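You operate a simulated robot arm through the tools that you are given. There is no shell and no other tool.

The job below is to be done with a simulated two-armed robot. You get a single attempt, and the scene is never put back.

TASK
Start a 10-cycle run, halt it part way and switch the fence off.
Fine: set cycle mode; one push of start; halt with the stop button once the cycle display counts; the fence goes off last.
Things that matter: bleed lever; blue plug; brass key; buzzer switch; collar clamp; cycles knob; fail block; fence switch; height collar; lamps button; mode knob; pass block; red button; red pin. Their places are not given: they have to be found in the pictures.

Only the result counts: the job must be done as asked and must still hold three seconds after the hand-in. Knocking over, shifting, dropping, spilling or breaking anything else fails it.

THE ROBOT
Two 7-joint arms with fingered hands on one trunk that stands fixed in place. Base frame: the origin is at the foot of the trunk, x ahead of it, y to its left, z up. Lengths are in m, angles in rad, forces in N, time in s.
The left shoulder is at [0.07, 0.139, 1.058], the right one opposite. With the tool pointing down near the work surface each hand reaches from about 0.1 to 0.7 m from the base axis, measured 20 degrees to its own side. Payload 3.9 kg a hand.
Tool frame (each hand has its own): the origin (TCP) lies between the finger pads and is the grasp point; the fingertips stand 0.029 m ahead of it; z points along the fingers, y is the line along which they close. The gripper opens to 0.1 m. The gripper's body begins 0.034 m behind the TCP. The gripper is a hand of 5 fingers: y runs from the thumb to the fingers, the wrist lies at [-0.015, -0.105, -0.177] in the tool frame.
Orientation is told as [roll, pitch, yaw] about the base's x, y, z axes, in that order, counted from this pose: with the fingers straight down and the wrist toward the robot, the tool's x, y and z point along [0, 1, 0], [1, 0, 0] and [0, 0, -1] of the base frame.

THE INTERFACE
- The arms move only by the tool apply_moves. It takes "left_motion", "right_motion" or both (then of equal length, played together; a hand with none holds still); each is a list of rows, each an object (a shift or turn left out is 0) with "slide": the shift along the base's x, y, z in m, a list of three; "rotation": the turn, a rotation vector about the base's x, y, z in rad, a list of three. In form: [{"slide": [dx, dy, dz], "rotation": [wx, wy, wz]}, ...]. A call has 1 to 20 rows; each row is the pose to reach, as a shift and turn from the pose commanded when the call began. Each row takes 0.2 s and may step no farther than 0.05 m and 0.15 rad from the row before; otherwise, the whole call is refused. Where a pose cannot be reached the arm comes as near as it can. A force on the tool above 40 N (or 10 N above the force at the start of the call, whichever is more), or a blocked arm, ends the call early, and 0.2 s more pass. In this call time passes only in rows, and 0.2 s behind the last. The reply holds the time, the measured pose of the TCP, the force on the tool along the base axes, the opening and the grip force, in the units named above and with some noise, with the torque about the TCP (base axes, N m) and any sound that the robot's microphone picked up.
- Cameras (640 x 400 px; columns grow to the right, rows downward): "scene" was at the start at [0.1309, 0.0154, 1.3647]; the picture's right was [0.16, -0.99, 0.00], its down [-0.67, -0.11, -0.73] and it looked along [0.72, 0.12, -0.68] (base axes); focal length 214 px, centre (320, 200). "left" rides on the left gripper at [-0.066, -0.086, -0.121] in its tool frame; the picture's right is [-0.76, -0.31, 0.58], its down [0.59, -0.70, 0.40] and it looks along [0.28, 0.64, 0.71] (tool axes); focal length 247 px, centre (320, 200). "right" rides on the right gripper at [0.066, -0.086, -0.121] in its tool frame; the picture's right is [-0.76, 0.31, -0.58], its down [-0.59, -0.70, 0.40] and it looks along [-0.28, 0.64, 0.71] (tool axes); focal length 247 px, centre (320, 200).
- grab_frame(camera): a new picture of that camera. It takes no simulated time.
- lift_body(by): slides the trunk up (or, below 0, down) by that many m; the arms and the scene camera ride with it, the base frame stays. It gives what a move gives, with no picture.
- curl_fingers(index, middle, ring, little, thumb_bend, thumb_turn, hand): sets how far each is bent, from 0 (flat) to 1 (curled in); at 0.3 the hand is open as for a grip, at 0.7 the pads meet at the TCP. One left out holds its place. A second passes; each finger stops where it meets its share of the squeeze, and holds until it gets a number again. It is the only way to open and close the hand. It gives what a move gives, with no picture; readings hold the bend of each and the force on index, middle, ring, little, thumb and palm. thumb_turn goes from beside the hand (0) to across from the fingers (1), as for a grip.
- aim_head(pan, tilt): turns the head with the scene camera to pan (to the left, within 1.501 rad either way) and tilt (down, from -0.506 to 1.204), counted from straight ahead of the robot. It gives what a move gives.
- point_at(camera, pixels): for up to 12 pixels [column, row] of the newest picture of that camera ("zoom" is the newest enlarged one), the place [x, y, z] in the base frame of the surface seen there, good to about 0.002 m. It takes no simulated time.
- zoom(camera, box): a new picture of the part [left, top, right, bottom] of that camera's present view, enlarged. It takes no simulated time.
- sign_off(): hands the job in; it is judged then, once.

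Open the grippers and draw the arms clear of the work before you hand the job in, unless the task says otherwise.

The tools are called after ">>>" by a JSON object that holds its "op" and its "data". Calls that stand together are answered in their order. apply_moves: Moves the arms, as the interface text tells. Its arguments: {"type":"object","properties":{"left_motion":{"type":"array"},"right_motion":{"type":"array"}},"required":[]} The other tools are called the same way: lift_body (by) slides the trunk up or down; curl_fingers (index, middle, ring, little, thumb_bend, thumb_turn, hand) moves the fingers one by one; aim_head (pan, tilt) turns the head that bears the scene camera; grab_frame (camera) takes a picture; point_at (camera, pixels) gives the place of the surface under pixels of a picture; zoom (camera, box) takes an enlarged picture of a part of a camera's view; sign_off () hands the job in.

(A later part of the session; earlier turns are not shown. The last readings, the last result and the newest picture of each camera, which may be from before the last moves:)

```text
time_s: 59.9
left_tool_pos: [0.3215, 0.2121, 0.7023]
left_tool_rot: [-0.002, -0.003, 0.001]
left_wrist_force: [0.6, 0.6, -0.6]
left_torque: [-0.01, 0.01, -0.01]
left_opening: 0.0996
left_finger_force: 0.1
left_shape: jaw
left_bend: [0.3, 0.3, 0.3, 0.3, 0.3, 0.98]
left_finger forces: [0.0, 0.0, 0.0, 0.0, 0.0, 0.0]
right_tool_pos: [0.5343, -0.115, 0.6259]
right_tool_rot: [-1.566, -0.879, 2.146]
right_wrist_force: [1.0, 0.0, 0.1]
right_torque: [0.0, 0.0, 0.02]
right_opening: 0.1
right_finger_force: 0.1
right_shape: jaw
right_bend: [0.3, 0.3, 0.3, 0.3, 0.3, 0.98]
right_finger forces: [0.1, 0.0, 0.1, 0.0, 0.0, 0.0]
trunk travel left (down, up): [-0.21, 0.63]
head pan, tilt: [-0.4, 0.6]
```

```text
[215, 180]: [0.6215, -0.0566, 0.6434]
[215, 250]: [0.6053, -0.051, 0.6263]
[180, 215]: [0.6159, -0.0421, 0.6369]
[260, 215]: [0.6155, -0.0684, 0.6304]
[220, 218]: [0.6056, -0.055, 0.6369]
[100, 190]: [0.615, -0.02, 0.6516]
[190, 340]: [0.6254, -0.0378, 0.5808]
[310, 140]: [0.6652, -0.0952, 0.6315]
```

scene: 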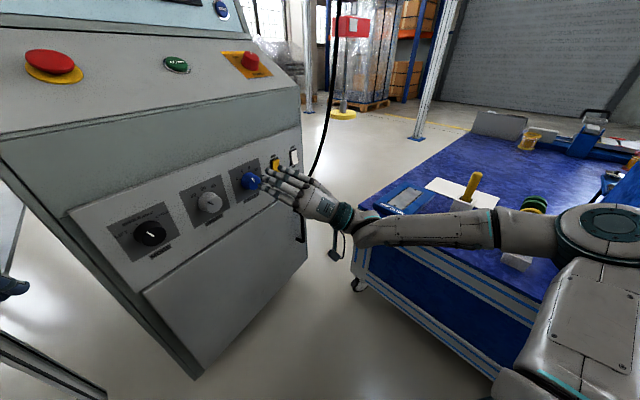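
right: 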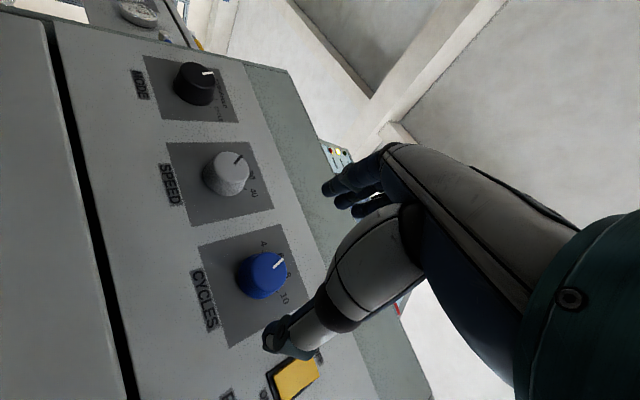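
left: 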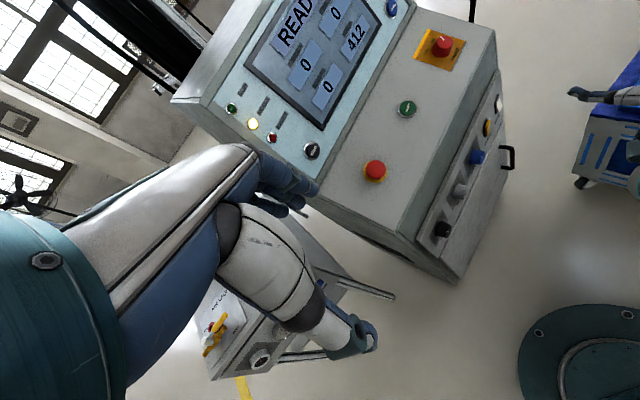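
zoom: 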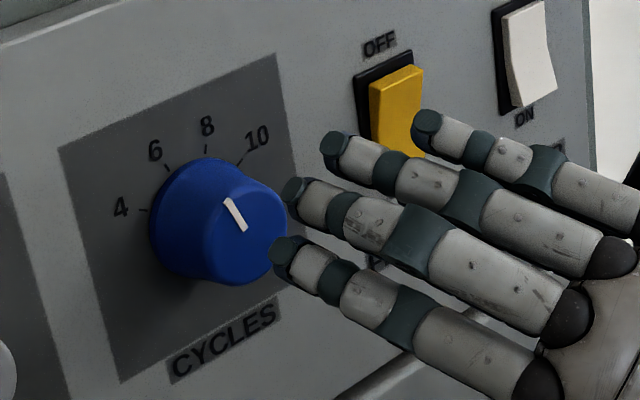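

The knob axis agrees with my estimate (about (0.634,-0.050) on the plate, z≈0.625). I approach along the normal to about 0.055 m from the plate with the open hand and check alignment.

>>> {"op": "apply_moves", "data": {"right_motion": [{"slide": [0.018, 0.0119, -0.0003]}, {"slide": [0.036, 0.0237, -0.0006]}, {"slide": [0.054, 0.0355, -0.001]}]}}

>>> {"op": "grab_frame", "data": {"camera": "right"}}

>>> {"op": "zoom", "data": {"camera": "scene", "box": [200, 130, 330, 211]}}

```text
time_s: 60.7
left_tool_pos: [0.3231, 0.2121, 0.7022]
left_tool_rot: [-0.002, 0.0, 0.002]
left_wrist_force: [0.2, 0.7, 0.1]
left_torque: [0.02, 0.01, 0.01]
left_opening: 0.0999
left_finger_force: 0.1
left_shape: jaw
left_bend: [0.3, 0.3, 0.3, 0.3, 0.3, 0.98]
left_finger forces: [0.1, 0.1, 0.0, 0.0, 0.0, 0.0]
right_tool_pos: [0.5873, -0.078, 0.6253]
right_tool_rot: [-1.569, -0.879, 2.148]
right_wrist_force: [-0.1, -0.1, -1.1]
right_torque: [-0.01, -0.05, -0.01]
right_opening: 0.0999
right_finger_force: 0.0
right_shape: jaw
right_bend: [0.3, 0.3, 0.3, 0.3, 0.3, 0.98]
right_finger forces: [0.1, 0.1, 0.0, 0.0, 0.0, 0.0]
trunk travel left (down, up): [-0.21, 0.63]
head pan, tilt: [-0.4, 0.6]
```

```text
taken
```

right: 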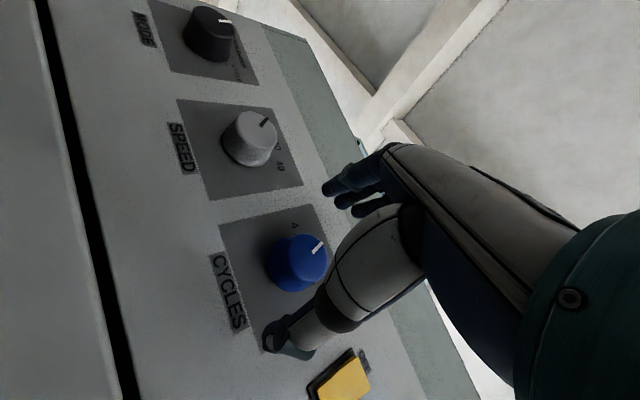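

```text
4.92 times, centred on (265, 170) of scene
```

zoom: 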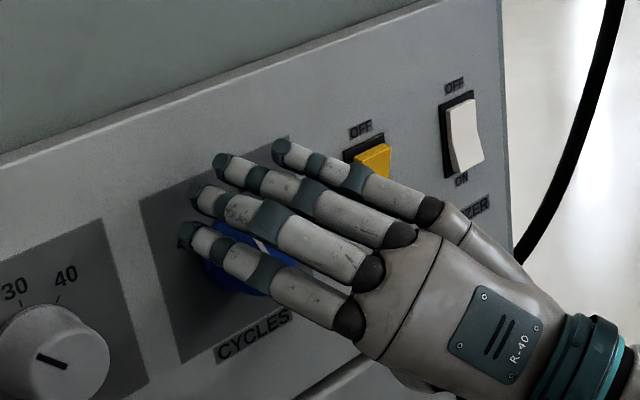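

Aligned: the four fingers are above the knob and the thumb below (scene zoom around (240,240)). I advance the last ~0.019 m and close the hand on the knob.

>>> {"op": "apply_moves", "data": {"right_motion": [{"slide": [0.0085, 0.0044, 0]}, {"slide": [0.0169, 0.0088, 0]}]}}

>>> {"op": "curl_fingers", "data": {"hand": "right", "index": 0.7, "middle": 0.7, "ring": 0.7, "little": 0.7, "thumb_bend": 0.7}}

>>> {"op": "zoom", "data": {"camera": "scene", "box": [200, 130, 330, 211]}}

>>> {"op": "grab_frame", "data": {"camera": "right"}}

```text
time_s: 61.3
left_tool_pos: [0.3238, 0.2124, 0.7022]
left_tool_rot: [-0.001, -0.002, 0.001]
left_wrist_force: [0.5, -0.3, -0.4]
left_torque: [0.02, 0.05, -0.02]
left_opening: 0.0997
left_finger_force: 0.0
left_shape: jaw
left_bend: [0.3, 0.3, 0.3, 0.3, 0.3, 0.98]
left_finger forces: [0.0, 0.0, 0.0, 0.0, 0.1, 0.0]
right_tool_pos: [0.605, -0.0699, 0.6257]
right_tool_rot: [-1.568, -0.88, 2.147]
right_wrist_force: [0.3, 0.3, 0.1]
right_torque: [0.02, 0.0, 0.0]
right_opening: 0.1
right_finger_force: 0.2
right_shape: jaw
right_bend: [0.3, 0.3, 0.3, 0.3, 0.3, 0.98]
right_finger forces: [0.1, 0.0, 0.0, 0.0, 0.0, 0.1]
trunk travel left (down, up): [-0.21, 0.63]
head pan, tilt: [-0.4, 0.6]
```

```text
time_s: 62.3
left_tool_pos: [0.3215, 0.2123, 0.7015]
left_tool_rot: [-0.003, -0.001, 0.003]
left_wrist_force: [1.1, 0.2, 0.4]
left_torque: [0.01, -0.02, 0.01]
left_opening: 0.0998
left_finger_force: 0.0
left_shape: jaw
left_bend: [0.3, 0.3, 0.3, 0.3, 0.3, 0.98]
left_finger forces: [0.0, 0.0, 0.0, 0.1, 0.0, 0.0]
right_tool_pos: [0.6037, -0.0689, 0.628]
right_tool_rot: [-1.572, -0.878, 2.151]
right_wrist_force: [-0.9, 3.5, 7.3]
right_torque: [0.03, -0.17, 0.05]
right_opening: 0.0315
right_finger_force: 12.6
right_shape: fingers
right_bend: [0.6, 0.62, 0.7, 0.7, 0.61, 0.97]
right_finger forces: [9.2, 7.4, 0.0, 0.0, 9.6, 0.1]
trunk travel left (down, up): [-0.21, 0.63]
head pan, tilt: [-0.4, 0.6]
```

```text
4.92 times, centred on (265, 170) of scene
```

zoom: 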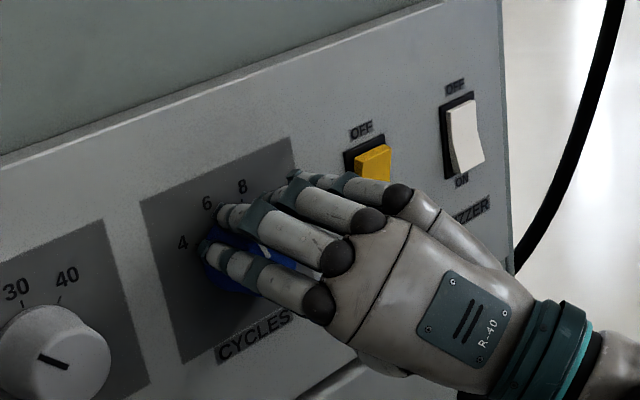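

```text
taken
```

right: 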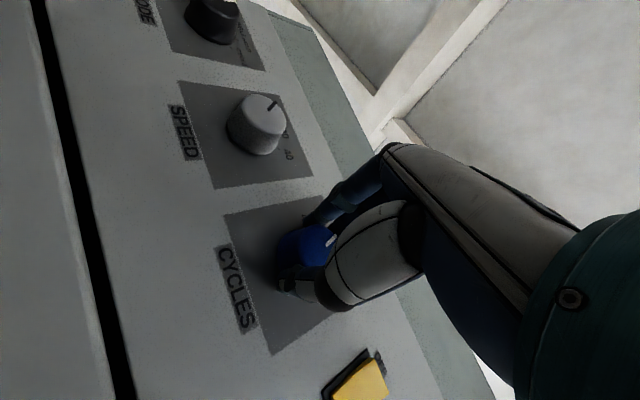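

The knob is gripped between thumb and index/middle (about 9 N, opening 0.0315). I turn clockwise about the panel normal in a first 40° half and check.

>>> {"op": "apply_moves", "data": {"right_motion": [{"rotation": [0.1173, 0.0764, 0]}, {"rotation": [0.2346, 0.1527, 0]}, {"rotation": [0.352, 0.2291, 0]}, {"rotation": [0.4693, 0.3055, 0]}, {"rotation": [0.5866, 0.3819, 0]}]}}

>>> {"op": "grab_frame", "data": {"camera": "right"}}

>>> {"op": "zoom", "data": {"camera": "scene", "box": [200, 130, 330, 211]}}

```text
time_s: 63.5
left_tool_pos: [0.3216, 0.2134, 0.7033]
left_tool_rot: [-0.003, -0.005, 0.0]
left_wrist_force: [-0.1, -0.4, -0.4]
left_torque: [0.01, 0.0, -0.01]
left_opening: 0.1003
left_finger_force: 0.0
left_shape: jaw
left_bend: [0.3, 0.3, 0.3, 0.3, 0.3, 0.98]
left_finger forces: [0.1, 0.0, 0.0, 0.0, 0.0, 0.1]
right_tool_pos: [0.604, -0.07, 0.6269]
right_tool_rot: [1.784, -1.56, -1.205]
right_wrist_force: [2.5, 3.9, 13.6]
right_torque: [0.13, -0.28, -0.01]
right_opening: 0.0315
right_finger_force: 13.9
right_shape: fingers
right_bend: [0.58, 0.61, 0.7, 0.7, 0.63, 0.97]
right_finger forces: [11.4, 8.2, 0.0, 0.0, 7.1, 0.0]
trunk travel left (down, up): [-0.21, 0.63]
head pan, tilt: [-0.4, 0.6]
```

```text
taken
```

right: 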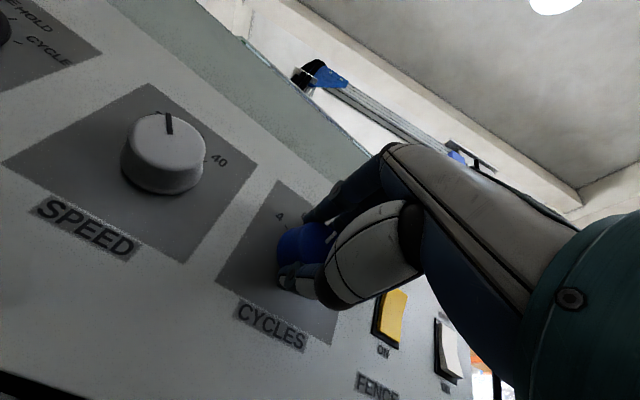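

```text
4.92 times, centred on (265, 170) of scene
```

zoom: 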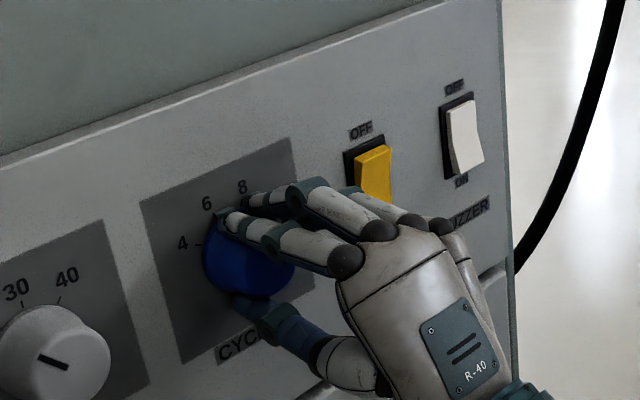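

The knob follows the hand (pointer stays at the same place between the fingers). I turn the second half, about 43° more, to reach 10.

>>> {"op": "apply_moves", "data": {"right_motion": [{"rotation": [0.1173, 0.0764, 0]}, {"rotation": [0.2346, 0.1527, 0]}, {"rotation": [0.352, 0.2291, 0]}, {"rotation": [0.4693, 0.3055, 0]}, {"rotation": [0.5866, 0.3819, 0]}, {"rotation": [0.62, 0.4036, 0]}]}}

>>> {"op": "grab_frame", "data": {"camera": "right"}}

>>> {"op": "zoom", "data": {"camera": "scene", "box": [200, 130, 330, 211]}}

```text
time_s: 64.9
left_tool_pos: [0.3232, 0.2127, 0.7026]
left_tool_rot: [-0.002, -0.003, 0.002]
left_wrist_force: [-0.8, -0.5, -1.0]
left_torque: [-0.02, 0.05, 0.02]
left_opening: 0.0997
left_finger_force: 0.0
left_shape: jaw
left_bend: [0.3, 0.3, 0.3, 0.3, 0.3, 0.98]
left_finger forces: [0.0, 0.0, 0.0, 0.0, 0.0, 0.0]
right_tool_pos: [0.6027, -0.0703, 0.6269]
right_tool_rot: [1.574, -0.823, -0.992]
right_wrist_force: [5.0, 0.7, 14.7]
right_torque: [-0.02, -0.43, -0.08]
right_opening: 0.0316
right_finger_force: 12.9
right_shape: fingers
right_bend: [0.57, 0.6, 0.7, 0.7, 0.63, 0.97]
right_finger forces: [11.2, 8.0, 0.0, 0.1, 7.7, 0.1]
trunk travel left (down, up): [-0.21, 0.63]
head pan, tilt: [-0.4, 0.6]
```

```text
taken
```

right: 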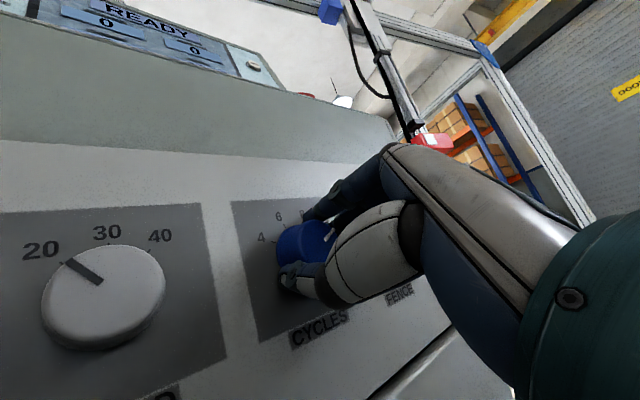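

```text
4.92 times, centred on (265, 170) of scene
```

zoom: 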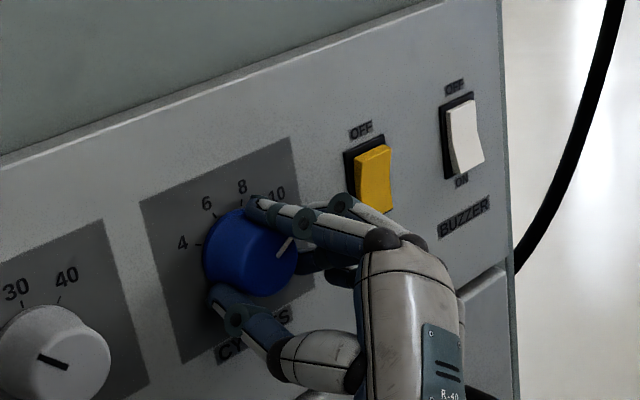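

The pointer now aims at 10 (scene zoom (286,246)). I release only thumb, index and middle part-way so the free fingers stay clear of the fence rocker, then back off along the normal.

>>> {"op": "curl_fingers", "data": {"hand": "right", "index": 0.48, "middle": 0.48, "thumb_bend": 0.48}}

>>> {"op": "apply_moves", "data": {"right_motion": [{"slide": [-0.0168, -0.0109, 0]}, {"slide": [-0.0335, -0.0218, 0]}, {"slide": [-0.0503, -0.0327, 0]}, {"slide": [-0.0754, -0.0491, 0]}]}}

>>> {"op": "grab_frame", "data": {"camera": "right"}}

>>> {"op": "zoom", "data": {"camera": "scene", "box": [200, 130, 330, 211]}}

```text
time_s: 65.9
left_tool_pos: [0.3228, 0.2129, 0.7028]
left_tool_rot: [-0.001, 0.0, 0.002]
left_wrist_force: [-0.4, 0.2, 0.2]
left_torque: [0.02, -0.01, 0.02]
left_opening: 0.1003
left_finger_force: 0.0
left_shape: jaw
left_bend: [0.3, 0.3, 0.3, 0.3, 0.3, 0.98]
left_finger forces: [0.0, 0.0, 0.1, 0.0, 0.1, 0.1]
right_tool_pos: [0.605, -0.0709, 0.6246]
right_tool_rot: [1.571, -0.823, -0.993]
right_wrist_force: [-0.3, -0.5, -0.2]
right_torque: [0.0, -0.02, -0.01]
right_opening: 0.0546
right_finger_force: 0.1
right_shape: fingers
right_bend: [0.48, 0.48, 0.7, 0.7, 0.48, 0.98]
right_finger forces: [0.0, 0.0, 0.0, 0.0, 0.0, 0.0]
trunk travel left (down, up): [-0.21, 0.63]
head pan, tilt: [-0.4, 0.6]
```

```text
time_s: 66.9
left_tool_pos: [0.3225, 0.2122, 0.7031]
left_tool_rot: [-0.002, -0.003, 0.002]
left_wrist_force: [0.3, 0.5, -0.8]
left_torque: [0.0, -0.01, -0.01]
left_opening: 0.0999
left_finger_force: 0.1
left_shape: jaw
left_bend: [0.3, 0.3, 0.3, 0.3, 0.3, 0.98]
left_finger forces: [0.1, 0.0, 0.1, 0.1, 0.0, 0.0]
right_tool_pos: [0.5292, -0.1213, 0.6261]
right_tool_rot: [1.571, -0.821, -0.993]
right_wrist_force: [0.2, 0.3, 0.3]
right_torque: [-0.01, -0.03, 0.02]
right_opening: 0.0548
right_finger_force: 0.1
right_shape: fingers
right_bend: [0.48, 0.48, 0.7, 0.7, 0.48, 0.98]
right_finger forces: [0.0, 0.0, 0.0, 0.0, 0.0, 0.0]
trunk travel left (down, up): [-0.21, 0.63]
head pan, tilt: [-0.4, 0.6]
```

```text
taken
```

right: 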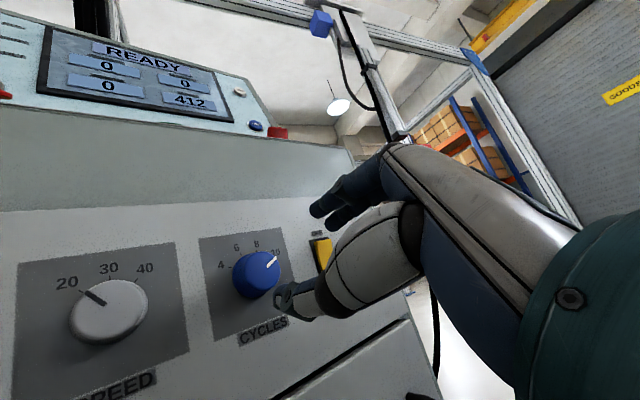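

```text
4.92 times, centred on (265, 170) of scene
```

zoom: 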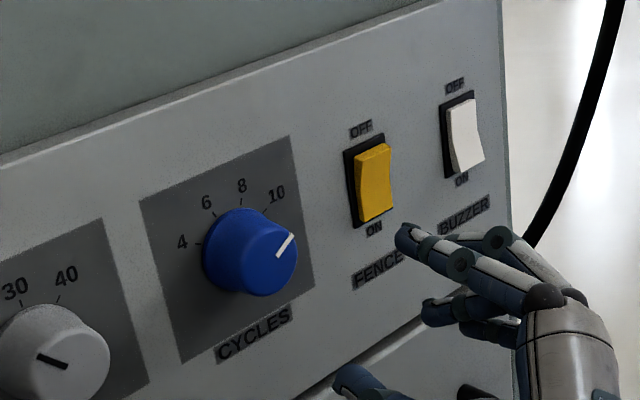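

CYCLES appears at 10. I verify its pointer angle by measuring both ends of the mark.

>>> {"op": "zoom", "data": {"camera": "scene", "box": [228, 160, 273, 196]}}

>>> {"op": "zoom", "data": {"camera": "right", "box": [200, 220, 300, 340]}}

```text
11.11 times, centred on (250, 178) of scene
```

zoom: 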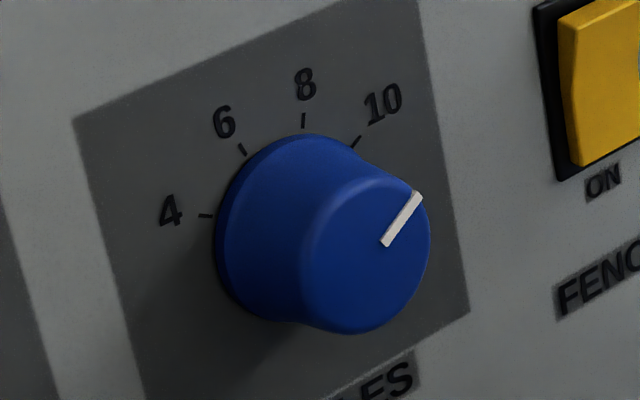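

```text
3.33 times, centred on (250, 280) of right
```

zoom: 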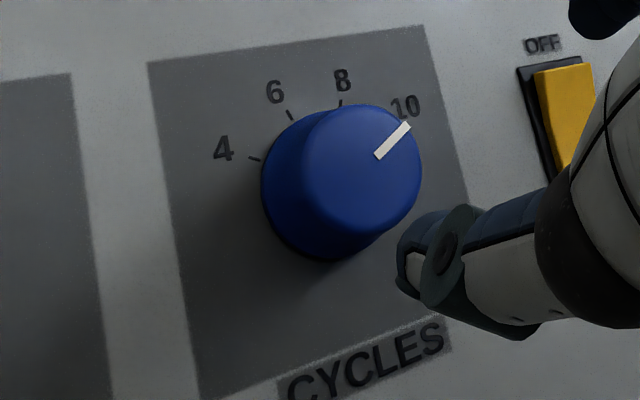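

Both views confirm 10. Before going to the mode knob on the left, I move the left hand up and outward to make room, open the right fingers, and shift the right hand back a bit.

>>> {"op": "curl_fingers", "data": {"hand": "right", "index": 0.3, "middle": 0.3, "ring": 0.3, "little": 0.3, "thumb_bend": 0.3}}

>>> {"op": "apply_moves", "data": {"left_motion": [{"slide": [0, 0.02, 0.03]}, {"slide": [0, 0.04, 0.06]}, {"slide": [0, 0.06, 0.09]}, {"slide": [0, 0.08, 0.12]}, {"slide": [0, 0.1, 0.15]}]}}

>>> {"op": "aim_head", "data": {"pan": 0.3, "tilt": 0.6}}

>>> {"op": "grab_frame", "data": {"camera": "scene"}}

```text
time_s: 67.9
left_tool_pos: [0.3239, 0.2118, 0.7037]
left_tool_rot: [-0.002, -0.002, 0.002]
left_wrist_force: [0.8, -0.6, -0.6]
left_torque: [-0.03, 0.01, 0.04]
left_opening: 0.1
left_finger_force: 0.0
left_shape: jaw
left_bend: [0.3, 0.3, 0.3, 0.3, 0.3, 0.98]
left_finger forces: [0.1, 0.1, 0.0, 0.1, 0.0, 0.1]
right_tool_pos: [0.5281, -0.1222, 0.6248]
right_tool_rot: [1.57, -0.824, -0.993]
right_wrist_force: [-0.3, 0.3, -0.6]
right_torque: [-0.01, -0.01, 0.02]
right_opening: 0.0984
right_finger_force: 0.1
right_shape: fingers
right_bend: [0.3, 0.3, 0.3, 0.3, 0.3, 0.98]
right_finger forces: [0.0, 0.0, 0.0, 0.0, 0.0, 0.1]
trunk travel left (down, up): [-0.21, 0.63]
head pan, tilt: [-0.4, 0.6]
```

```text
time_s: 69.1
left_tool_pos: [0.3437, 0.1886, 0.751]
left_tool_rot: [-0.003, -0.002, 0.003]
left_wrist_force: [0.3, -0.3, -0.1]
left_torque: [0.02, 0.01, 0.01]
left_opening: 0.1
left_finger_force: 0.0
left_shape: jaw
left_bend: [0.3, 0.3, 0.3, 0.3, 0.3, 0.98]
left_finger forces: [0.1, 0.1, 0.1, 0.0, 0.0, 0.0]
left hand out of reach, approached as far as the arm can: row 1, 2, 3, 4, 5
right_tool_pos: [0.5278, -0.1219, 0.625]
right_tool_rot: [1.571, -0.822, -0.992]
right_wrist_force: [0.6, -0.2, 0.5]
right_torque: [-0.01, 0.02, 0.0]
right_opening: 0.0984
right_finger_force: 0.0
right_shape: fingers
right_bend: [0.3, 0.3, 0.3, 0.3, 0.3, 0.98]
right_finger forces: [0.0, 0.2, 0.1, 0.0, 0.0, 0.0]
trunk travel left (down, up): [-0.21, 0.63]
head pan, tilt: [-0.4, 0.6]
```

```text
time_s: 70.2
left_tool_pos: [0.3436, 0.1898, 0.7492]
left_tool_rot: [-0.003, -0.001, 0.004]
left_wrist_force: [0.3, 0.5, -0.6]
left_torque: [-0.02, 0.01, 0.0]
left_opening: 0.1001
left_finger_force: 0.1
left_shape: jaw
left_bend: [0.3, 0.3, 0.3, 0.3, 0.3, 0.98]
left_finger forces: [0.0, 0.0, 0.0, 0.0, 0.0, 0.0]
right_tool_pos: [0.5278, -0.1209, 0.6256]
right_tool_rot: [1.569, -0.823, -0.992]
right_wrist_force: [1.0, 0.0, -0.2]
right_torque: [0.01, 0.04, 0.0]
right_opening: 0.0984
right_finger_force: 0.0
right_shape: fingers
right_bend: [0.3, 0.3, 0.3, 0.3, 0.3, 0.98]
right_finger forces: [0.0, 0.0, 0.0, 0.0, 0.0, 0.0]
trunk travel left (down, up): [-0.21, 0.63]
head pan, tilt: [0.3, 0.6]
```

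```text
taken
```

scene: 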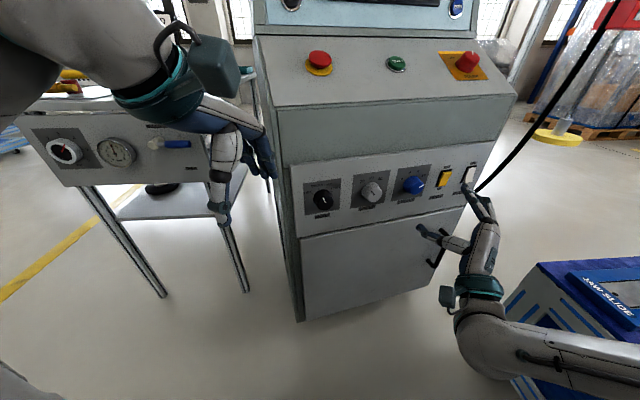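

The left hand can't go further outward in its posture (now at (0.344,0.189,0.75)), but upward seems free, so I raise it well above the mode knob area.

>>> {"op": "apply_moves", "data": {"left_motion": [{"slide": [0.0, 0, 0.04]}, {"slide": [0.0, 0, 0.08]}, {"slide": [0.0, 0, 0.12]}, {"slide": [0.0, 0, 0.16]}]}}

>>> {"op": "grab_frame", "data": {"camera": "scene"}}

```text
time_s: 71.2
left_tool_pos: [0.3566, 0.1387, 0.8071]
left_tool_rot: [-0.005, -0.004, 0.005]
left_wrist_force: [0.2, 0.0, -0.5]
left_torque: [0.0, 0.0, 0.0]
left_opening: 0.0997
left_finger_force: 0.1
left_shape: jaw
left_bend: [0.3, 0.3, 0.3, 0.3, 0.3, 0.98]
left_finger forces: [0.0, 0.0, 0.0, 0.0, 0.0, 0.1]
left hand out of reach, approached as far as the arm can: row 1, 2, 3, 4
right_tool_pos: [0.529, -0.1214, 0.6258]
right_tool_rot: [1.571, -0.823, -0.993]
right_wrist_force: [0.1, -0.3, 0.2]
right_torque: [-0.01, 0.02, 0.0]
right_opening: 0.0983
right_finger_force: 0.0
right_shape: fingers
right_bend: [0.3, 0.3, 0.3, 0.3, 0.3, 0.98]
right_finger forces: [0.0, 0.1, 0.0, 0.0, 0.0, 0.0]
trunk travel left (down, up): [-0.21, 0.63]
head pan, tilt: [0.3, 0.6]
```

```text
taken
```

scene: 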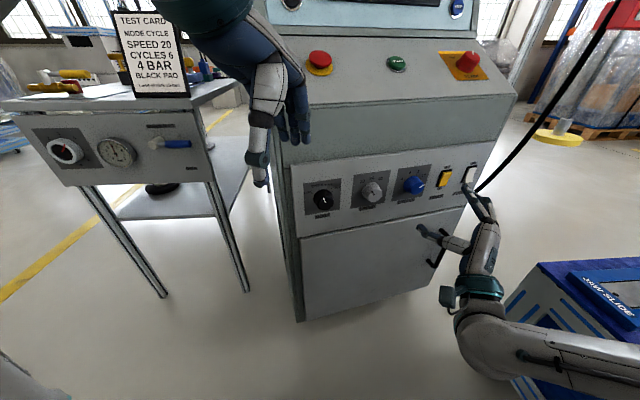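

Up is limited too and the hand drifted to (0.357,0.139,0.807). Downward-left should suit that arm better, so I move the left hand toward (0.30,0.38,0.60), clear of the console corner.

>>> {"op": "apply_moves", "data": {"left_motion": [{"slide": [-0.008, 0.034, -0.029]}, {"slide": [-0.016, 0.068, -0.058]}, {"slide": [-0.024, 0.102, -0.087]}, {"slide": [-0.032, 0.136, -0.116]}, {"slide": [-0.04, 0.17, -0.145]}, {"slide": [-0.048, 0.204, -0.174]}, {"slide": [-0.056, 0.24, -0.204]}]}}

>>> {"op": "grab_frame", "data": {"camera": "scene"}}

```text
time_s: 72.8
left_tool_pos: [0.3409, 0.2435, 0.6093]
left_tool_rot: [-0.001, -0.002, 0.002]
left_wrist_force: [0.2, 0.3, -0.3]
left_torque: [0.0, 0.0, -0.02]
left_opening: 0.0999
left_finger_force: 0.0
left_shape: jaw
left_bend: [0.3, 0.3, 0.3, 0.3, 0.3, 0.98]
left_finger forces: [0.1, 0.0, 0.1, 0.0, 0.0, 0.0]
left hand out of reach, approached as far as the arm can: row 2, 3, 4, 5, 6, 7
right_tool_pos: [0.5285, -0.1209, 0.6263]
right_tool_rot: [1.57, -0.821, -0.994]
right_wrist_force: [0.1, -0.1, -1.0]
right_torque: [0.02, -0.01, -0.02]
right_opening: 0.0983
right_finger_force: 0.0
right_shape: fingers
right_bend: [0.3, 0.3, 0.3, 0.3, 0.3, 0.98]
right_finger forces: [0.0, 0.0, 0.0, 0.0, 0.1, 0.1]
trunk travel left (down, up): [-0.21, 0.63]
head pan, tilt: [0.3, 0.6]
```

```text
taken
```

scene: 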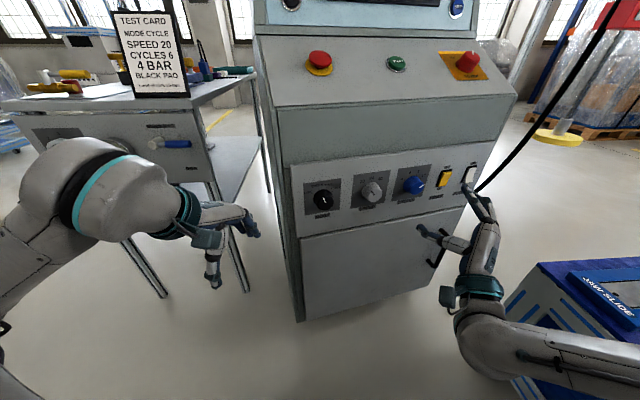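

The left hand is lower at (0.341,0.244,0.609). I take it further down and outward so it stays clear of the right hand's work at the mode knob.

>>> {"op": "apply_moves", "data": {"left_motion": [{"slide": [0, 0.015, -0.045]}, {"slide": [0, 0.03, -0.09]}, {"slide": [0, 0.05, -0.135]}, {"slide": [0, 0.08, -0.17]}, {"slide": [0, 0.11, -0.19]}]}}

>>> {"op": "grab_frame", "data": {"camera": "scene"}}

```text
time_s: 74.0
left_tool_pos: [0.3559, 0.3692, 0.4263]
left_tool_rot: [-0.004, 0.001, 0.003]
left_wrist_force: [0.4, 1.1, -0.4]
left_torque: [-0.02, 0.02, 0.01]
left_opening: 0.0998
left_finger_force: 0.0
left_shape: jaw
left_bend: [0.3, 0.3, 0.3, 0.3, 0.3, 0.98]
left_finger forces: [0.0, 0.1, 0.0, 0.1, 0.0, 0.0]
left hand out of reach, approached as far as the arm can: row 1, 2, 3, 4, 5
right_tool_pos: [0.5294, -0.1216, 0.6256]
right_tool_rot: [1.57, -0.824, -0.993]
right_wrist_force: [0.0, 0.2, -0.1]
right_torque: [-0.01, 0.0, 0.0]
right_opening: 0.0983
right_finger_force: 0.0
right_shape: fingers
right_bend: [0.3, 0.3, 0.3, 0.3, 0.3, 0.98]
right_finger forces: [0.1, 0.1, 0.0, 0.0, 0.1, 0.0]
trunk travel left (down, up): [-0.21, 0.63]
head pan, tilt: [0.3, 0.6]
```

```text
taken
```

scene: 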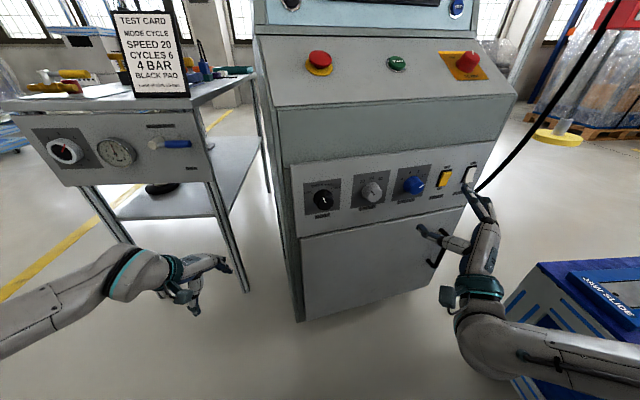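

The left hand is now parked clear at (0.356,0.369,0.426). I traverse the right hand along the panel to the mode knob standoff while rotating back to φ=-40°.

>>> {"op": "apply_moves", "data": {"right_motion": [{"slide": [-0.0085, 0.0192, 0], "rotation": [-0.1104, -0.0719, 0]}, {"slide": [-0.017, 0.0385, 0], "rotation": [-0.2208, -0.1437, 0]}, {"slide": [-0.0254, 0.0577, 0], "rotation": [-0.3312, -0.2156, 0]}, {"slide": [-0.0339, 0.077, 0], "rotation": [-0.4416, -0.2874, 0]}, {"slide": [-0.0424, 0.0962, 0], "rotation": [-0.552, -0.3593, 0]}, {"slide": [-0.0509, 0.1155, 0], "rotation": [-0.6623, -0.4311, 0]}, {"slide": [-0.0594, 0.1347, 0], "rotation": [-0.7727, -0.503, 0]}, {"slide": [-0.0679, 0.154, 0], "rotation": [-0.8831, -0.5748, 0]}, {"slide": [-0.0763, 0.1732, 0], "rotation": [-0.9935, -0.6467, 0]}, {"slide": [-0.0848, 0.1925, 0], "rotation": [-1.1039, -0.7185, 0]}, {"slide": [-0.0933, 0.2117, 0], "rotation": [-1.2143, -0.7904, 0]}]}}

>>> {"op": "grab_frame", "data": {"camera": "scene"}}

>>> {"op": "grab_frame", "data": {"camera": "right"}}

```text
time_s: 76.4
left_tool_pos: [0.3558, 0.3691, 0.427]
left_tool_rot: [-0.004, 0.001, 0.001]
left_wrist_force: [-0.5, -0.3, 0.4]
left_torque: [-0.02, -0.01, -0.04]
left_opening: 0.1
left_finger_force: 0.1
left_shape: jaw
left_bend: [0.3, 0.3, 0.3, 0.3, 0.3, 0.98]
left_finger forces: [0.0, 0.0, 0.0, 0.0, 0.1, 0.1]
right_tool_pos: [0.4353, 0.0926, 0.6256]
right_tool_rot: [-1.568, -0.868, 2.147]
right_wrist_force: [0.5, 0.2, -0.7]
right_torque: [0.0, 0.0, -0.01]
right_opening: 0.0987
right_finger_force: 0.0
right_shape: fingers
right_bend: [0.3, 0.3, 0.3, 0.3, 0.3, 0.98]
right_finger forces: [0.0, 0.0, 0.0, 0.0, 0.1, 0.0]
trunk travel left (down, up): [-0.21, 0.63]
head pan, tilt: [0.3, 0.6]
```

```text
taken
```

scene: 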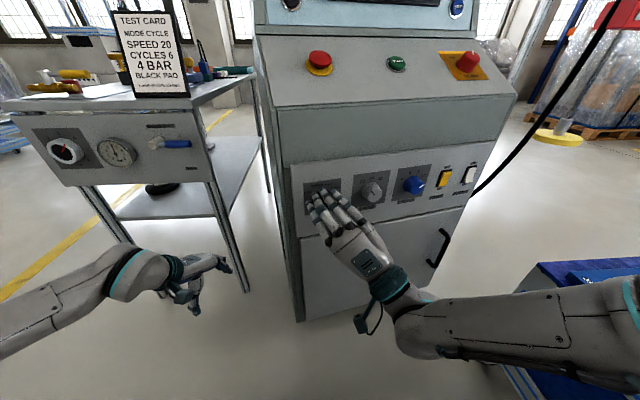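

```text
taken
```

right: 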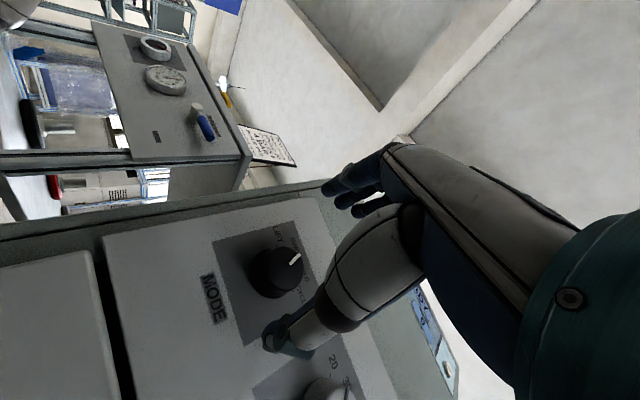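

The right hand reached the mode standoff without any warning. I advance along the normal to the knob (depth as before), then check before closing.

>>> {"op": "apply_moves", "data": {"right_motion": [{"slide": [0.0115, 0.0068, 0]}, {"slide": [0.023, 0.0135, 0]}, {"slide": [0.0346, 0.0203, 0]}, {"slide": [0.0461, 0.027, 0]}]}}

>>> {"op": "zoom", "data": {"camera": "scene", "box": [280, 140, 420, 230]}}

>>> {"op": "grab_frame", "data": {"camera": "right"}}

```text
time_s: 77.4
left_tool_pos: [0.3557, 0.3699, 0.4275]
left_tool_rot: [-0.004, -0.001, 0.001]
left_wrist_force: [0.0, 0.6, -0.1]
left_torque: [0.0, 0.05, 0.04]
left_opening: 0.0998
left_finger_force: 0.0
left_shape: jaw
left_bend: [0.3, 0.3, 0.3, 0.3, 0.3, 0.98]
left_finger forces: [0.0, 0.0, 0.0, 0.0, 0.0, 0.0]
right_tool_pos: [0.4811, 0.1194, 0.6235]
right_tool_rot: [-1.569, -0.87, 2.146]
right_wrist_force: [-0.1, 0.4, 0.0]
right_torque: [0.03, 0.0, -0.01]
right_opening: 0.0983
right_finger_force: 0.0
right_shape: fingers
right_bend: [0.3, 0.3, 0.3, 0.3, 0.3, 0.98]
right_finger forces: [0.0, 0.0, 0.0, 0.0, 0.1, 0.0]
trunk travel left (down, up): [-0.21, 0.63]
head pan, tilt: [0.3, 0.6]
```

```text
4.44 times, centred on (350, 185) of scene
```

zoom: 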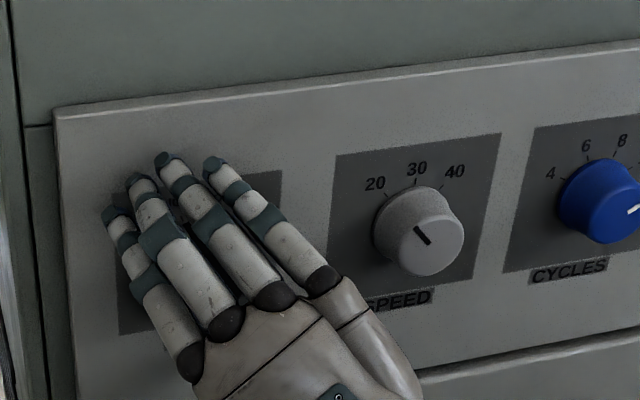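

```text
taken
```

right: 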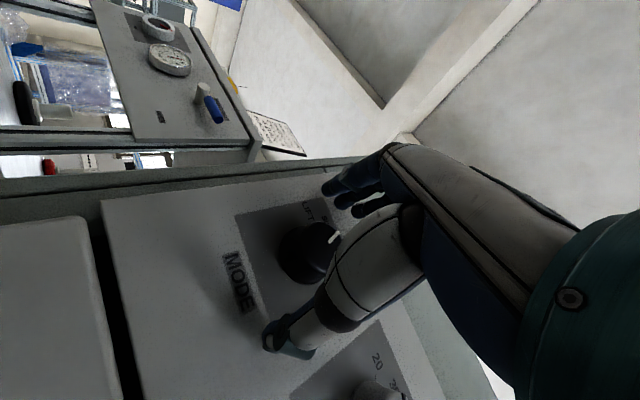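

Alignment matches the cycles-knob grasp. I close the hand on the mode knob, and then turn the first 40°.

>>> {"op": "curl_fingers", "data": {"hand": "right", "index": 0.7, "middle": 0.7, "ring": 0.7, "little": 0.7, "thumb_bend": 0.7}}

>>> {"op": "apply_moves", "data": {"right_motion": [{"rotation": [0.1173, 0.0764, 0]}, {"rotation": [0.2346, 0.1527, 0]}, {"rotation": [0.352, 0.2291, 0]}, {"rotation": [0.4693, 0.3055, 0]}, {"rotation": [0.5866, 0.3819, 0]}]}}

>>> {"op": "zoom", "data": {"camera": "scene", "box": [280, 140, 420, 230]}}

>>> {"op": "grab_frame", "data": {"camera": "right"}}

```text
time_s: 78.4
left_tool_pos: [0.3557, 0.3689, 0.4257]
left_tool_rot: [-0.004, -0.002, 0.002]
left_wrist_force: [-0.7, 0.3, -0.4]
left_torque: [0.0, 0.0, 0.0]
left_opening: 0.0998
left_finger_force: 0.1
left_shape: jaw
left_bend: [0.3, 0.3, 0.3, 0.3, 0.3, 0.98]
left_finger forces: [0.0, 0.1, 0.1, 0.0, 0.0, 0.1]
right_tool_pos: [0.4821, 0.1198, 0.6252]
right_tool_rot: [-1.573, -0.869, 2.15]
right_wrist_force: [-3.0, 4.9, 7.8]
right_torque: [0.06, -0.18, 0.11]
right_opening: 0.0313
right_finger_force: 12.7
right_shape: fingers
right_bend: [0.59, 0.61, 0.7, 0.7, 0.62, 0.97]
right_finger forces: [9.1, 8.6, 0.0, 0.1, 8.4, 0.0]
trunk travel left (down, up): [-0.21, 0.63]
head pan, tilt: [0.3, 0.6]
```

```text
time_s: 79.6
left_tool_pos: [0.3551, 0.3692, 0.4279]
left_tool_rot: [-0.004, -0.001, 0.002]
left_wrist_force: [0.0, 0.1, 0.1]
left_torque: [-0.04, 0.01, 0.03]
left_opening: 0.0999
left_finger_force: 0.1
left_shape: jaw
left_bend: [0.3, 0.3, 0.3, 0.3, 0.3, 0.98]
left_finger forces: [0.0, 0.0, 0.0, 0.0, 0.0, 0.0]
right_tool_pos: [0.482, 0.1198, 0.6268]
right_tool_rot: [2.84, -1.568, -2.264]
right_wrist_force: [1.1, 3.2, 12.5]
right_torque: [0.12, -0.26, -0.01]
right_opening: 0.0314
right_finger_force: 13.6
right_shape: fingers
right_bend: [0.58, 0.61, 0.7, 0.7, 0.63, 0.96]
right_finger forces: [10.8, 8.5, 0.0, 0.0, 7.6, 0.0]
trunk travel left (down, up): [-0.21, 0.63]
head pan, tilt: [0.3, 0.6]
```

```text
4.44 times, centred on (350, 185) of scene
```

zoom: 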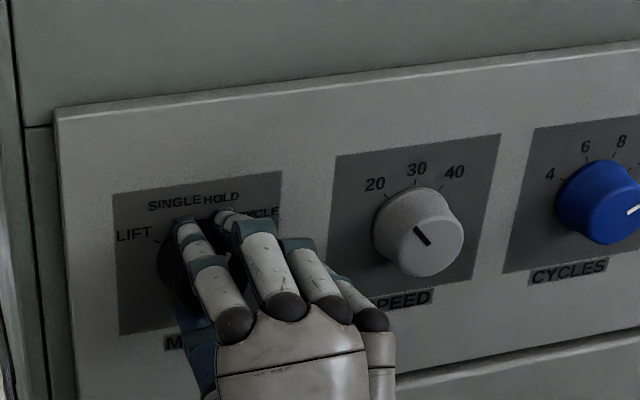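

```text
taken
```

right: 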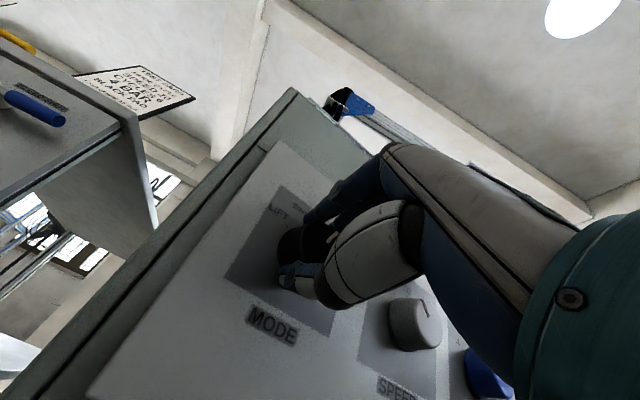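

The grip holds well. I turn the second half (~42°) to bring the mode pointer to CYCLE.

>>> {"op": "apply_moves", "data": {"right_motion": [{"rotation": [0.1173, 0.0764, 0]}, {"rotation": [0.2346, 0.1527, 0]}, {"rotation": [0.352, 0.2291, 0]}, {"rotation": [0.4693, 0.3055, 0]}, {"rotation": [0.5866, 0.3819, 0]}, {"rotation": [0.62, 0.4036, 0]}]}}

>>> {"op": "curl_fingers", "data": {"hand": "right", "index": 0.48, "middle": 0.48, "thumb_bend": 0.48}}

>>> {"op": "apply_moves", "data": {"right_motion": [{"slide": [-0.0168, -0.0109, 0]}, {"slide": [-0.0335, -0.0218, 0]}, {"slide": [-0.0503, -0.0327, 0]}, {"slide": [-0.067, -0.0436, 0]}]}}

>>> {"op": "zoom", "data": {"camera": "scene", "box": [280, 140, 420, 230]}}

>>> {"op": "grab_frame", "data": {"camera": "right"}}

```text
time_s: 81.0
left_tool_pos: [0.3555, 0.3691, 0.4275]
left_tool_rot: [-0.003, -0.002, 0.002]
left_wrist_force: [-0.2, 0.7, -0.3]
left_torque: [0.0, -0.01, -0.01]
left_opening: 0.1001
left_finger_force: 0.1
left_shape: jaw
left_bend: [0.3, 0.3, 0.3, 0.3, 0.3, 0.98]
left_finger forces: [0.0, 0.0, 0.0, 0.0, 0.0, 0.0]
right_tool_pos: [0.4808, 0.1181, 0.6256]
right_tool_rot: [1.573, -0.83, -0.995]
right_wrist_force: [3.7, -0.1, 15.7]
right_torque: [-0.04, -0.44, -0.11]
right_opening: 0.0316
right_finger_force: 13.8
right_shape: fingers
right_bend: [0.57, 0.6, 0.7, 0.7, 0.63, 0.97]
right_finger forces: [12.0, 8.2, 0.0, 0.0, 7.6, 0.1]
trunk travel left (down, up): [-0.21, 0.63]
head pan, tilt: [0.3, 0.6]
```

```text
time_s: 82.0
left_tool_pos: [0.3569, 0.3699, 0.4262]
left_tool_rot: [-0.003, 0.0, 0.0]
left_wrist_force: [0.4, 0.1, 0.9]
left_torque: [0.0, -0.02, -0.02]
left_opening: 0.1
left_finger_force: 0.1
left_shape: jaw
left_bend: [0.3, 0.3, 0.3, 0.3, 0.3, 0.98]
left_finger forces: [0.1, 0.0, 0.1, 0.1, 0.0, 0.0]
right_tool_pos: [0.4814, 0.1202, 0.6251]
right_tool_rot: [1.571, -0.833, -0.993]
right_wrist_force: [0.3, 0.6, -0.6]
right_torque: [0.04, -0.01, 0.02]
right_opening: 0.0548
right_finger_force: 0.0
right_shape: fingers
right_bend: [0.48, 0.48, 0.7, 0.7, 0.48, 0.97]
right_finger forces: [0.0, 0.0, 0.0, 0.1, 0.0, 0.1]
trunk travel left (down, up): [-0.21, 0.63]
head pan, tilt: [0.3, 0.6]
```

```text
time_s: 83.0
left_tool_pos: [0.3562, 0.369, 0.427]
left_tool_rot: [-0.003, 0.0, 0.001]
left_wrist_force: [-0.5, 0.3, 0.0]
left_torque: [0.0, -0.02, -0.04]
left_opening: 0.0997
left_finger_force: 0.2
left_shape: jaw
left_bend: [0.3, 0.3, 0.3, 0.3, 0.3, 0.98]
left_finger forces: [0.0, 0.0, 0.1, 0.1, 0.1, 0.0]
right_tool_pos: [0.4141, 0.0753, 0.6256]
right_tool_rot: [1.575, -0.831, -0.993]
right_wrist_force: [0.1, 0.2, 0.1]
right_torque: [0.0, -0.03, 0.01]
right_opening: 0.0546
right_finger_force: 0.1
right_shape: fingers
right_bend: [0.48, 0.48, 0.7, 0.7, 0.48, 0.98]
right_finger forces: [0.0, 0.0, 0.0, 0.0, 0.0, 0.0]
trunk travel left (down, up): [-0.21, 0.63]
head pan, tilt: [0.3, 0.6]
```

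```text
4.44 times, centred on (350, 185) of scene
```

zoom: 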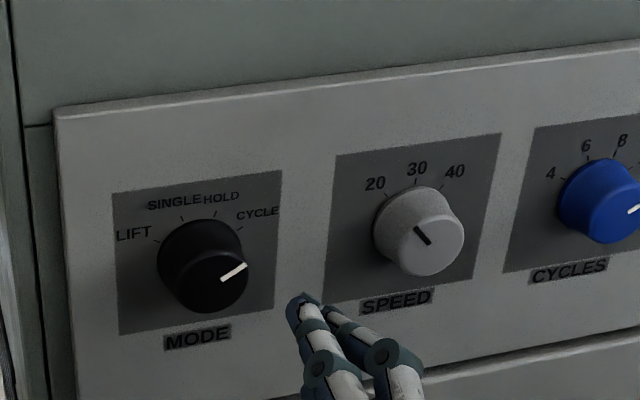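

```text
taken
```

right: 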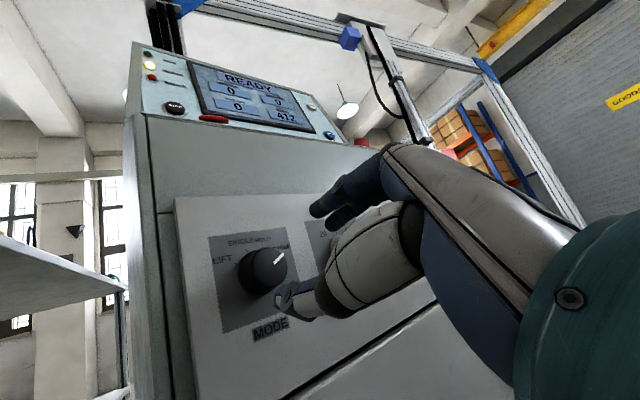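

MODE now points to CYCLE. I confirm with a close zoom of both knobs.

>>> {"op": "zoom", "data": {"camera": "scene", "box": [300, 170, 345, 215]}}

>>> {"op": "point_at", "data": {"camera": "zoom", "pixels": [[320, 200]]}}

>>> {"op": "grab_frame", "data": {"camera": "scene"}}

```text
8.89 times, centred on (322, 192) of scene
```

zoom: 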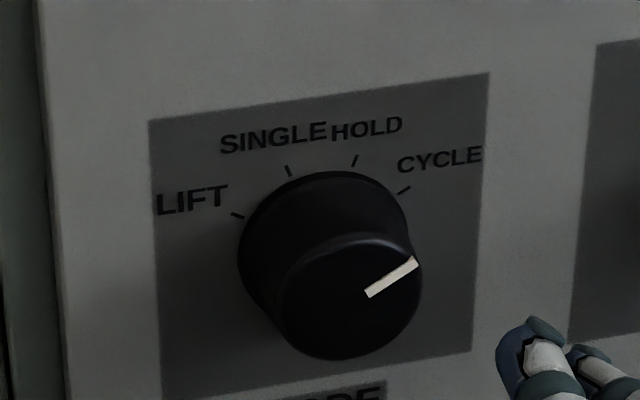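

```text
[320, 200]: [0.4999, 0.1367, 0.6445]
```

```text
taken
```

scene: 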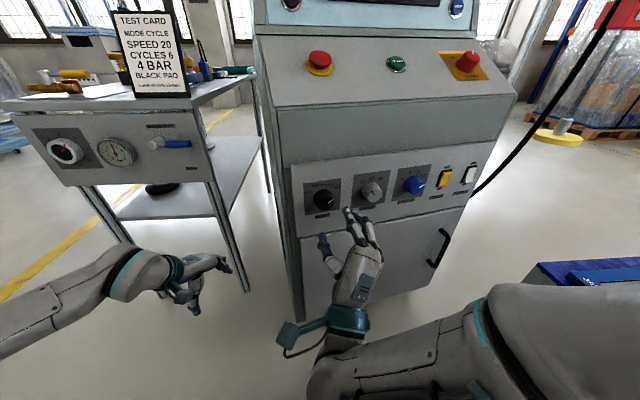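

MODE=CYCLE and CYCLES=10 are set. Next are START and STOP on the upper faces; I measure the table corner near the left hand and the buttons before raising the trunk.

>>> {"op": "point_at", "data": {"camera": "scene", "pixels": [[205, 110], [210, 180], [240, 80], [320, 60], [320, 72], [397, 62], [397, 72], [370, 90], [300, 95], [468, 62], [290, 4], [190, 290]]}}

>>> {"op": "zoom", "data": {"camera": "scene", "box": [260, 0, 500, 140]}}

```text
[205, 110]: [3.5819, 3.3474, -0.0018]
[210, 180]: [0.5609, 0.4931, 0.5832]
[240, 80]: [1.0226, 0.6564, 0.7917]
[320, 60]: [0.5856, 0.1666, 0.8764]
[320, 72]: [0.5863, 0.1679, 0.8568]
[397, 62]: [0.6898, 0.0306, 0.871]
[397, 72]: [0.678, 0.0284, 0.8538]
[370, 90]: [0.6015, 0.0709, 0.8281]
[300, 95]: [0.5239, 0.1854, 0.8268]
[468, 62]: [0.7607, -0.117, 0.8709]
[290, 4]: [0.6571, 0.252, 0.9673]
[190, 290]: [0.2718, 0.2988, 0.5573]
```

```text
2.67 times, centred on (380, 70) of scene
```

zoom: 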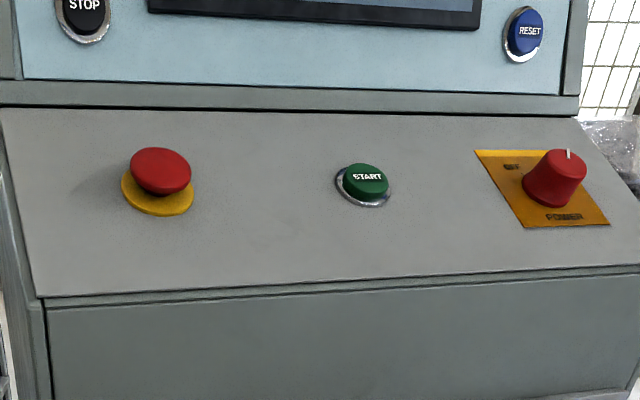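

The buttons' caps stand about 9 mm proud of the sloped panel, and the table corner is well away from the left hand. I bring the right hand back to the right side at φ=0 before raising the trunk.

>>> {"op": "apply_moves", "data": {"right_motion": [{"slide": [0.0143, -0.0358, 0.004], "rotation": [-0.1047, -0.0682, 0]}, {"slide": [0.0287, -0.0717, 0.008], "rotation": [-0.2095, -0.1364, 0]}, {"slide": [0.043, -0.1075, 0.0125], "rotation": [-0.3142, -0.2046, 0]}, {"slide": [0.0573, -0.1433, 0.017], "rotation": [-0.419, -0.2727, 0]}, {"slide": [0.0717, -0.1792, 0.021], "rotation": [-0.5237, -0.3409, 0]}, {"slide": [0.086, -0.215, 0.025], "rotation": [-0.6285, -0.4091, 0]}]}}

>>> {"op": "curl_fingers", "data": {"hand": "right", "index": 0.6, "middle": 1.0, "ring": 1.0, "little": 1.0, "thumb_bend": 0.9}}

>>> {"op": "grab_frame", "data": {"camera": "scene"}}

>>> {"op": "grab_frame", "data": {"camera": "right"}}

```text
time_s: 84.4
left_tool_pos: [0.3556, 0.3694, 0.426]
left_tool_rot: [-0.004, 0.001, 0.001]
left_wrist_force: [-0.6, -0.4, -0.5]
left_torque: [-0.04, -0.03, 0.01]
left_opening: 0.0996
left_finger_force: 0.0
left_shape: jaw
left_bend: [0.3, 0.3, 0.3, 0.3, 0.3, 0.98]
left_finger forces: [0.0, 0.0, 0.0, 0.1, 0.0, 0.0]
right_tool_pos: [0.4983, -0.1445, 0.6613]
right_tool_rot: [2.863, -1.534, -2.294]
right_wrist_force: [-0.4, -0.2, 0.9]
right_torque: [0.0, 0.01, -0.02]
right_opening: 0.0548
right_finger_force: 0.1
right_shape: fingers
right_bend: [0.48, 0.48, 0.7, 0.7, 0.48, 0.98]
right_finger forces: [0.0, 0.0, 0.0, 0.0, 0.1, 0.1]
right hand out of reach, approached as far as the arm can: row 3
trunk travel left (down, up): [-0.21, 0.63]
head pan, tilt: [0.3, 0.6]
```

```text
time_s: 85.4
left_tool_pos: [0.3565, 0.3698, 0.4274]
left_tool_rot: [-0.003, -0.002, 0.0]
left_wrist_force: [-0.6, -0.2, -0.4]
left_torque: [0.01, 0.02, 0.02]
left_opening: 0.0999
left_finger_force: 0.1
left_shape: jaw
left_bend: [0.3, 0.3, 0.3, 0.3, 0.3, 0.98]
left_finger forces: [0.1, 0.1, 0.0, 0.0, 0.0, 0.1]
right_tool_pos: [0.5002, -0.1462, 0.6571]
right_tool_rot: [2.686, -1.542, -2.121]
right_wrist_force: [0.4, 0.2, -0.3]
right_torque: [-0.01, -0.01, 0.0]
right_opening: 0.0035
right_finger_force: 0.2
right_shape: fingers
right_bend: [0.57, 1.0, 1.0, 1.0, 0.84, 0.97]
right_finger forces: [0.0, 0.0, 0.1, 0.0, 0.0, 0.0]
trunk travel left (down, up): [-0.21, 0.63]
head pan, tilt: [0.3, 0.6]
```

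```text
taken
```

scene: 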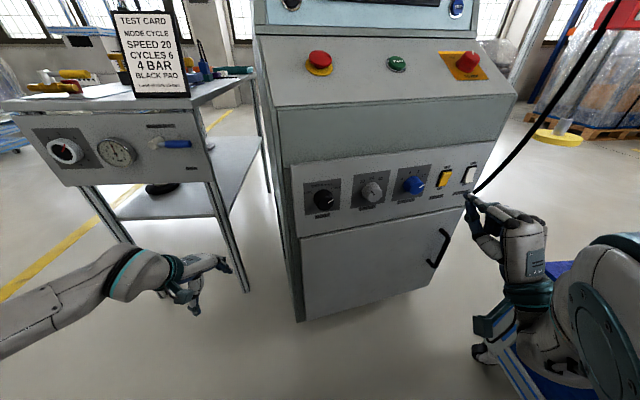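

```text
taken
```

right: 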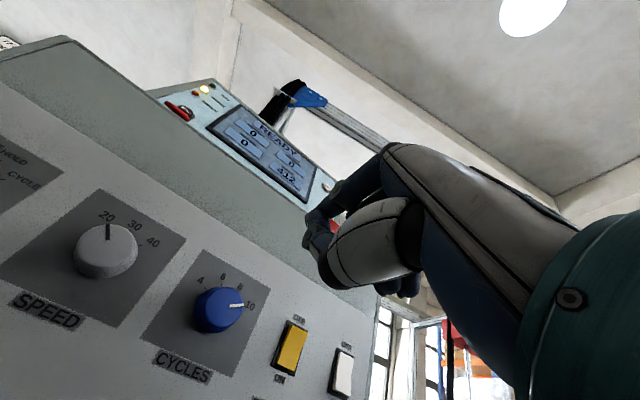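

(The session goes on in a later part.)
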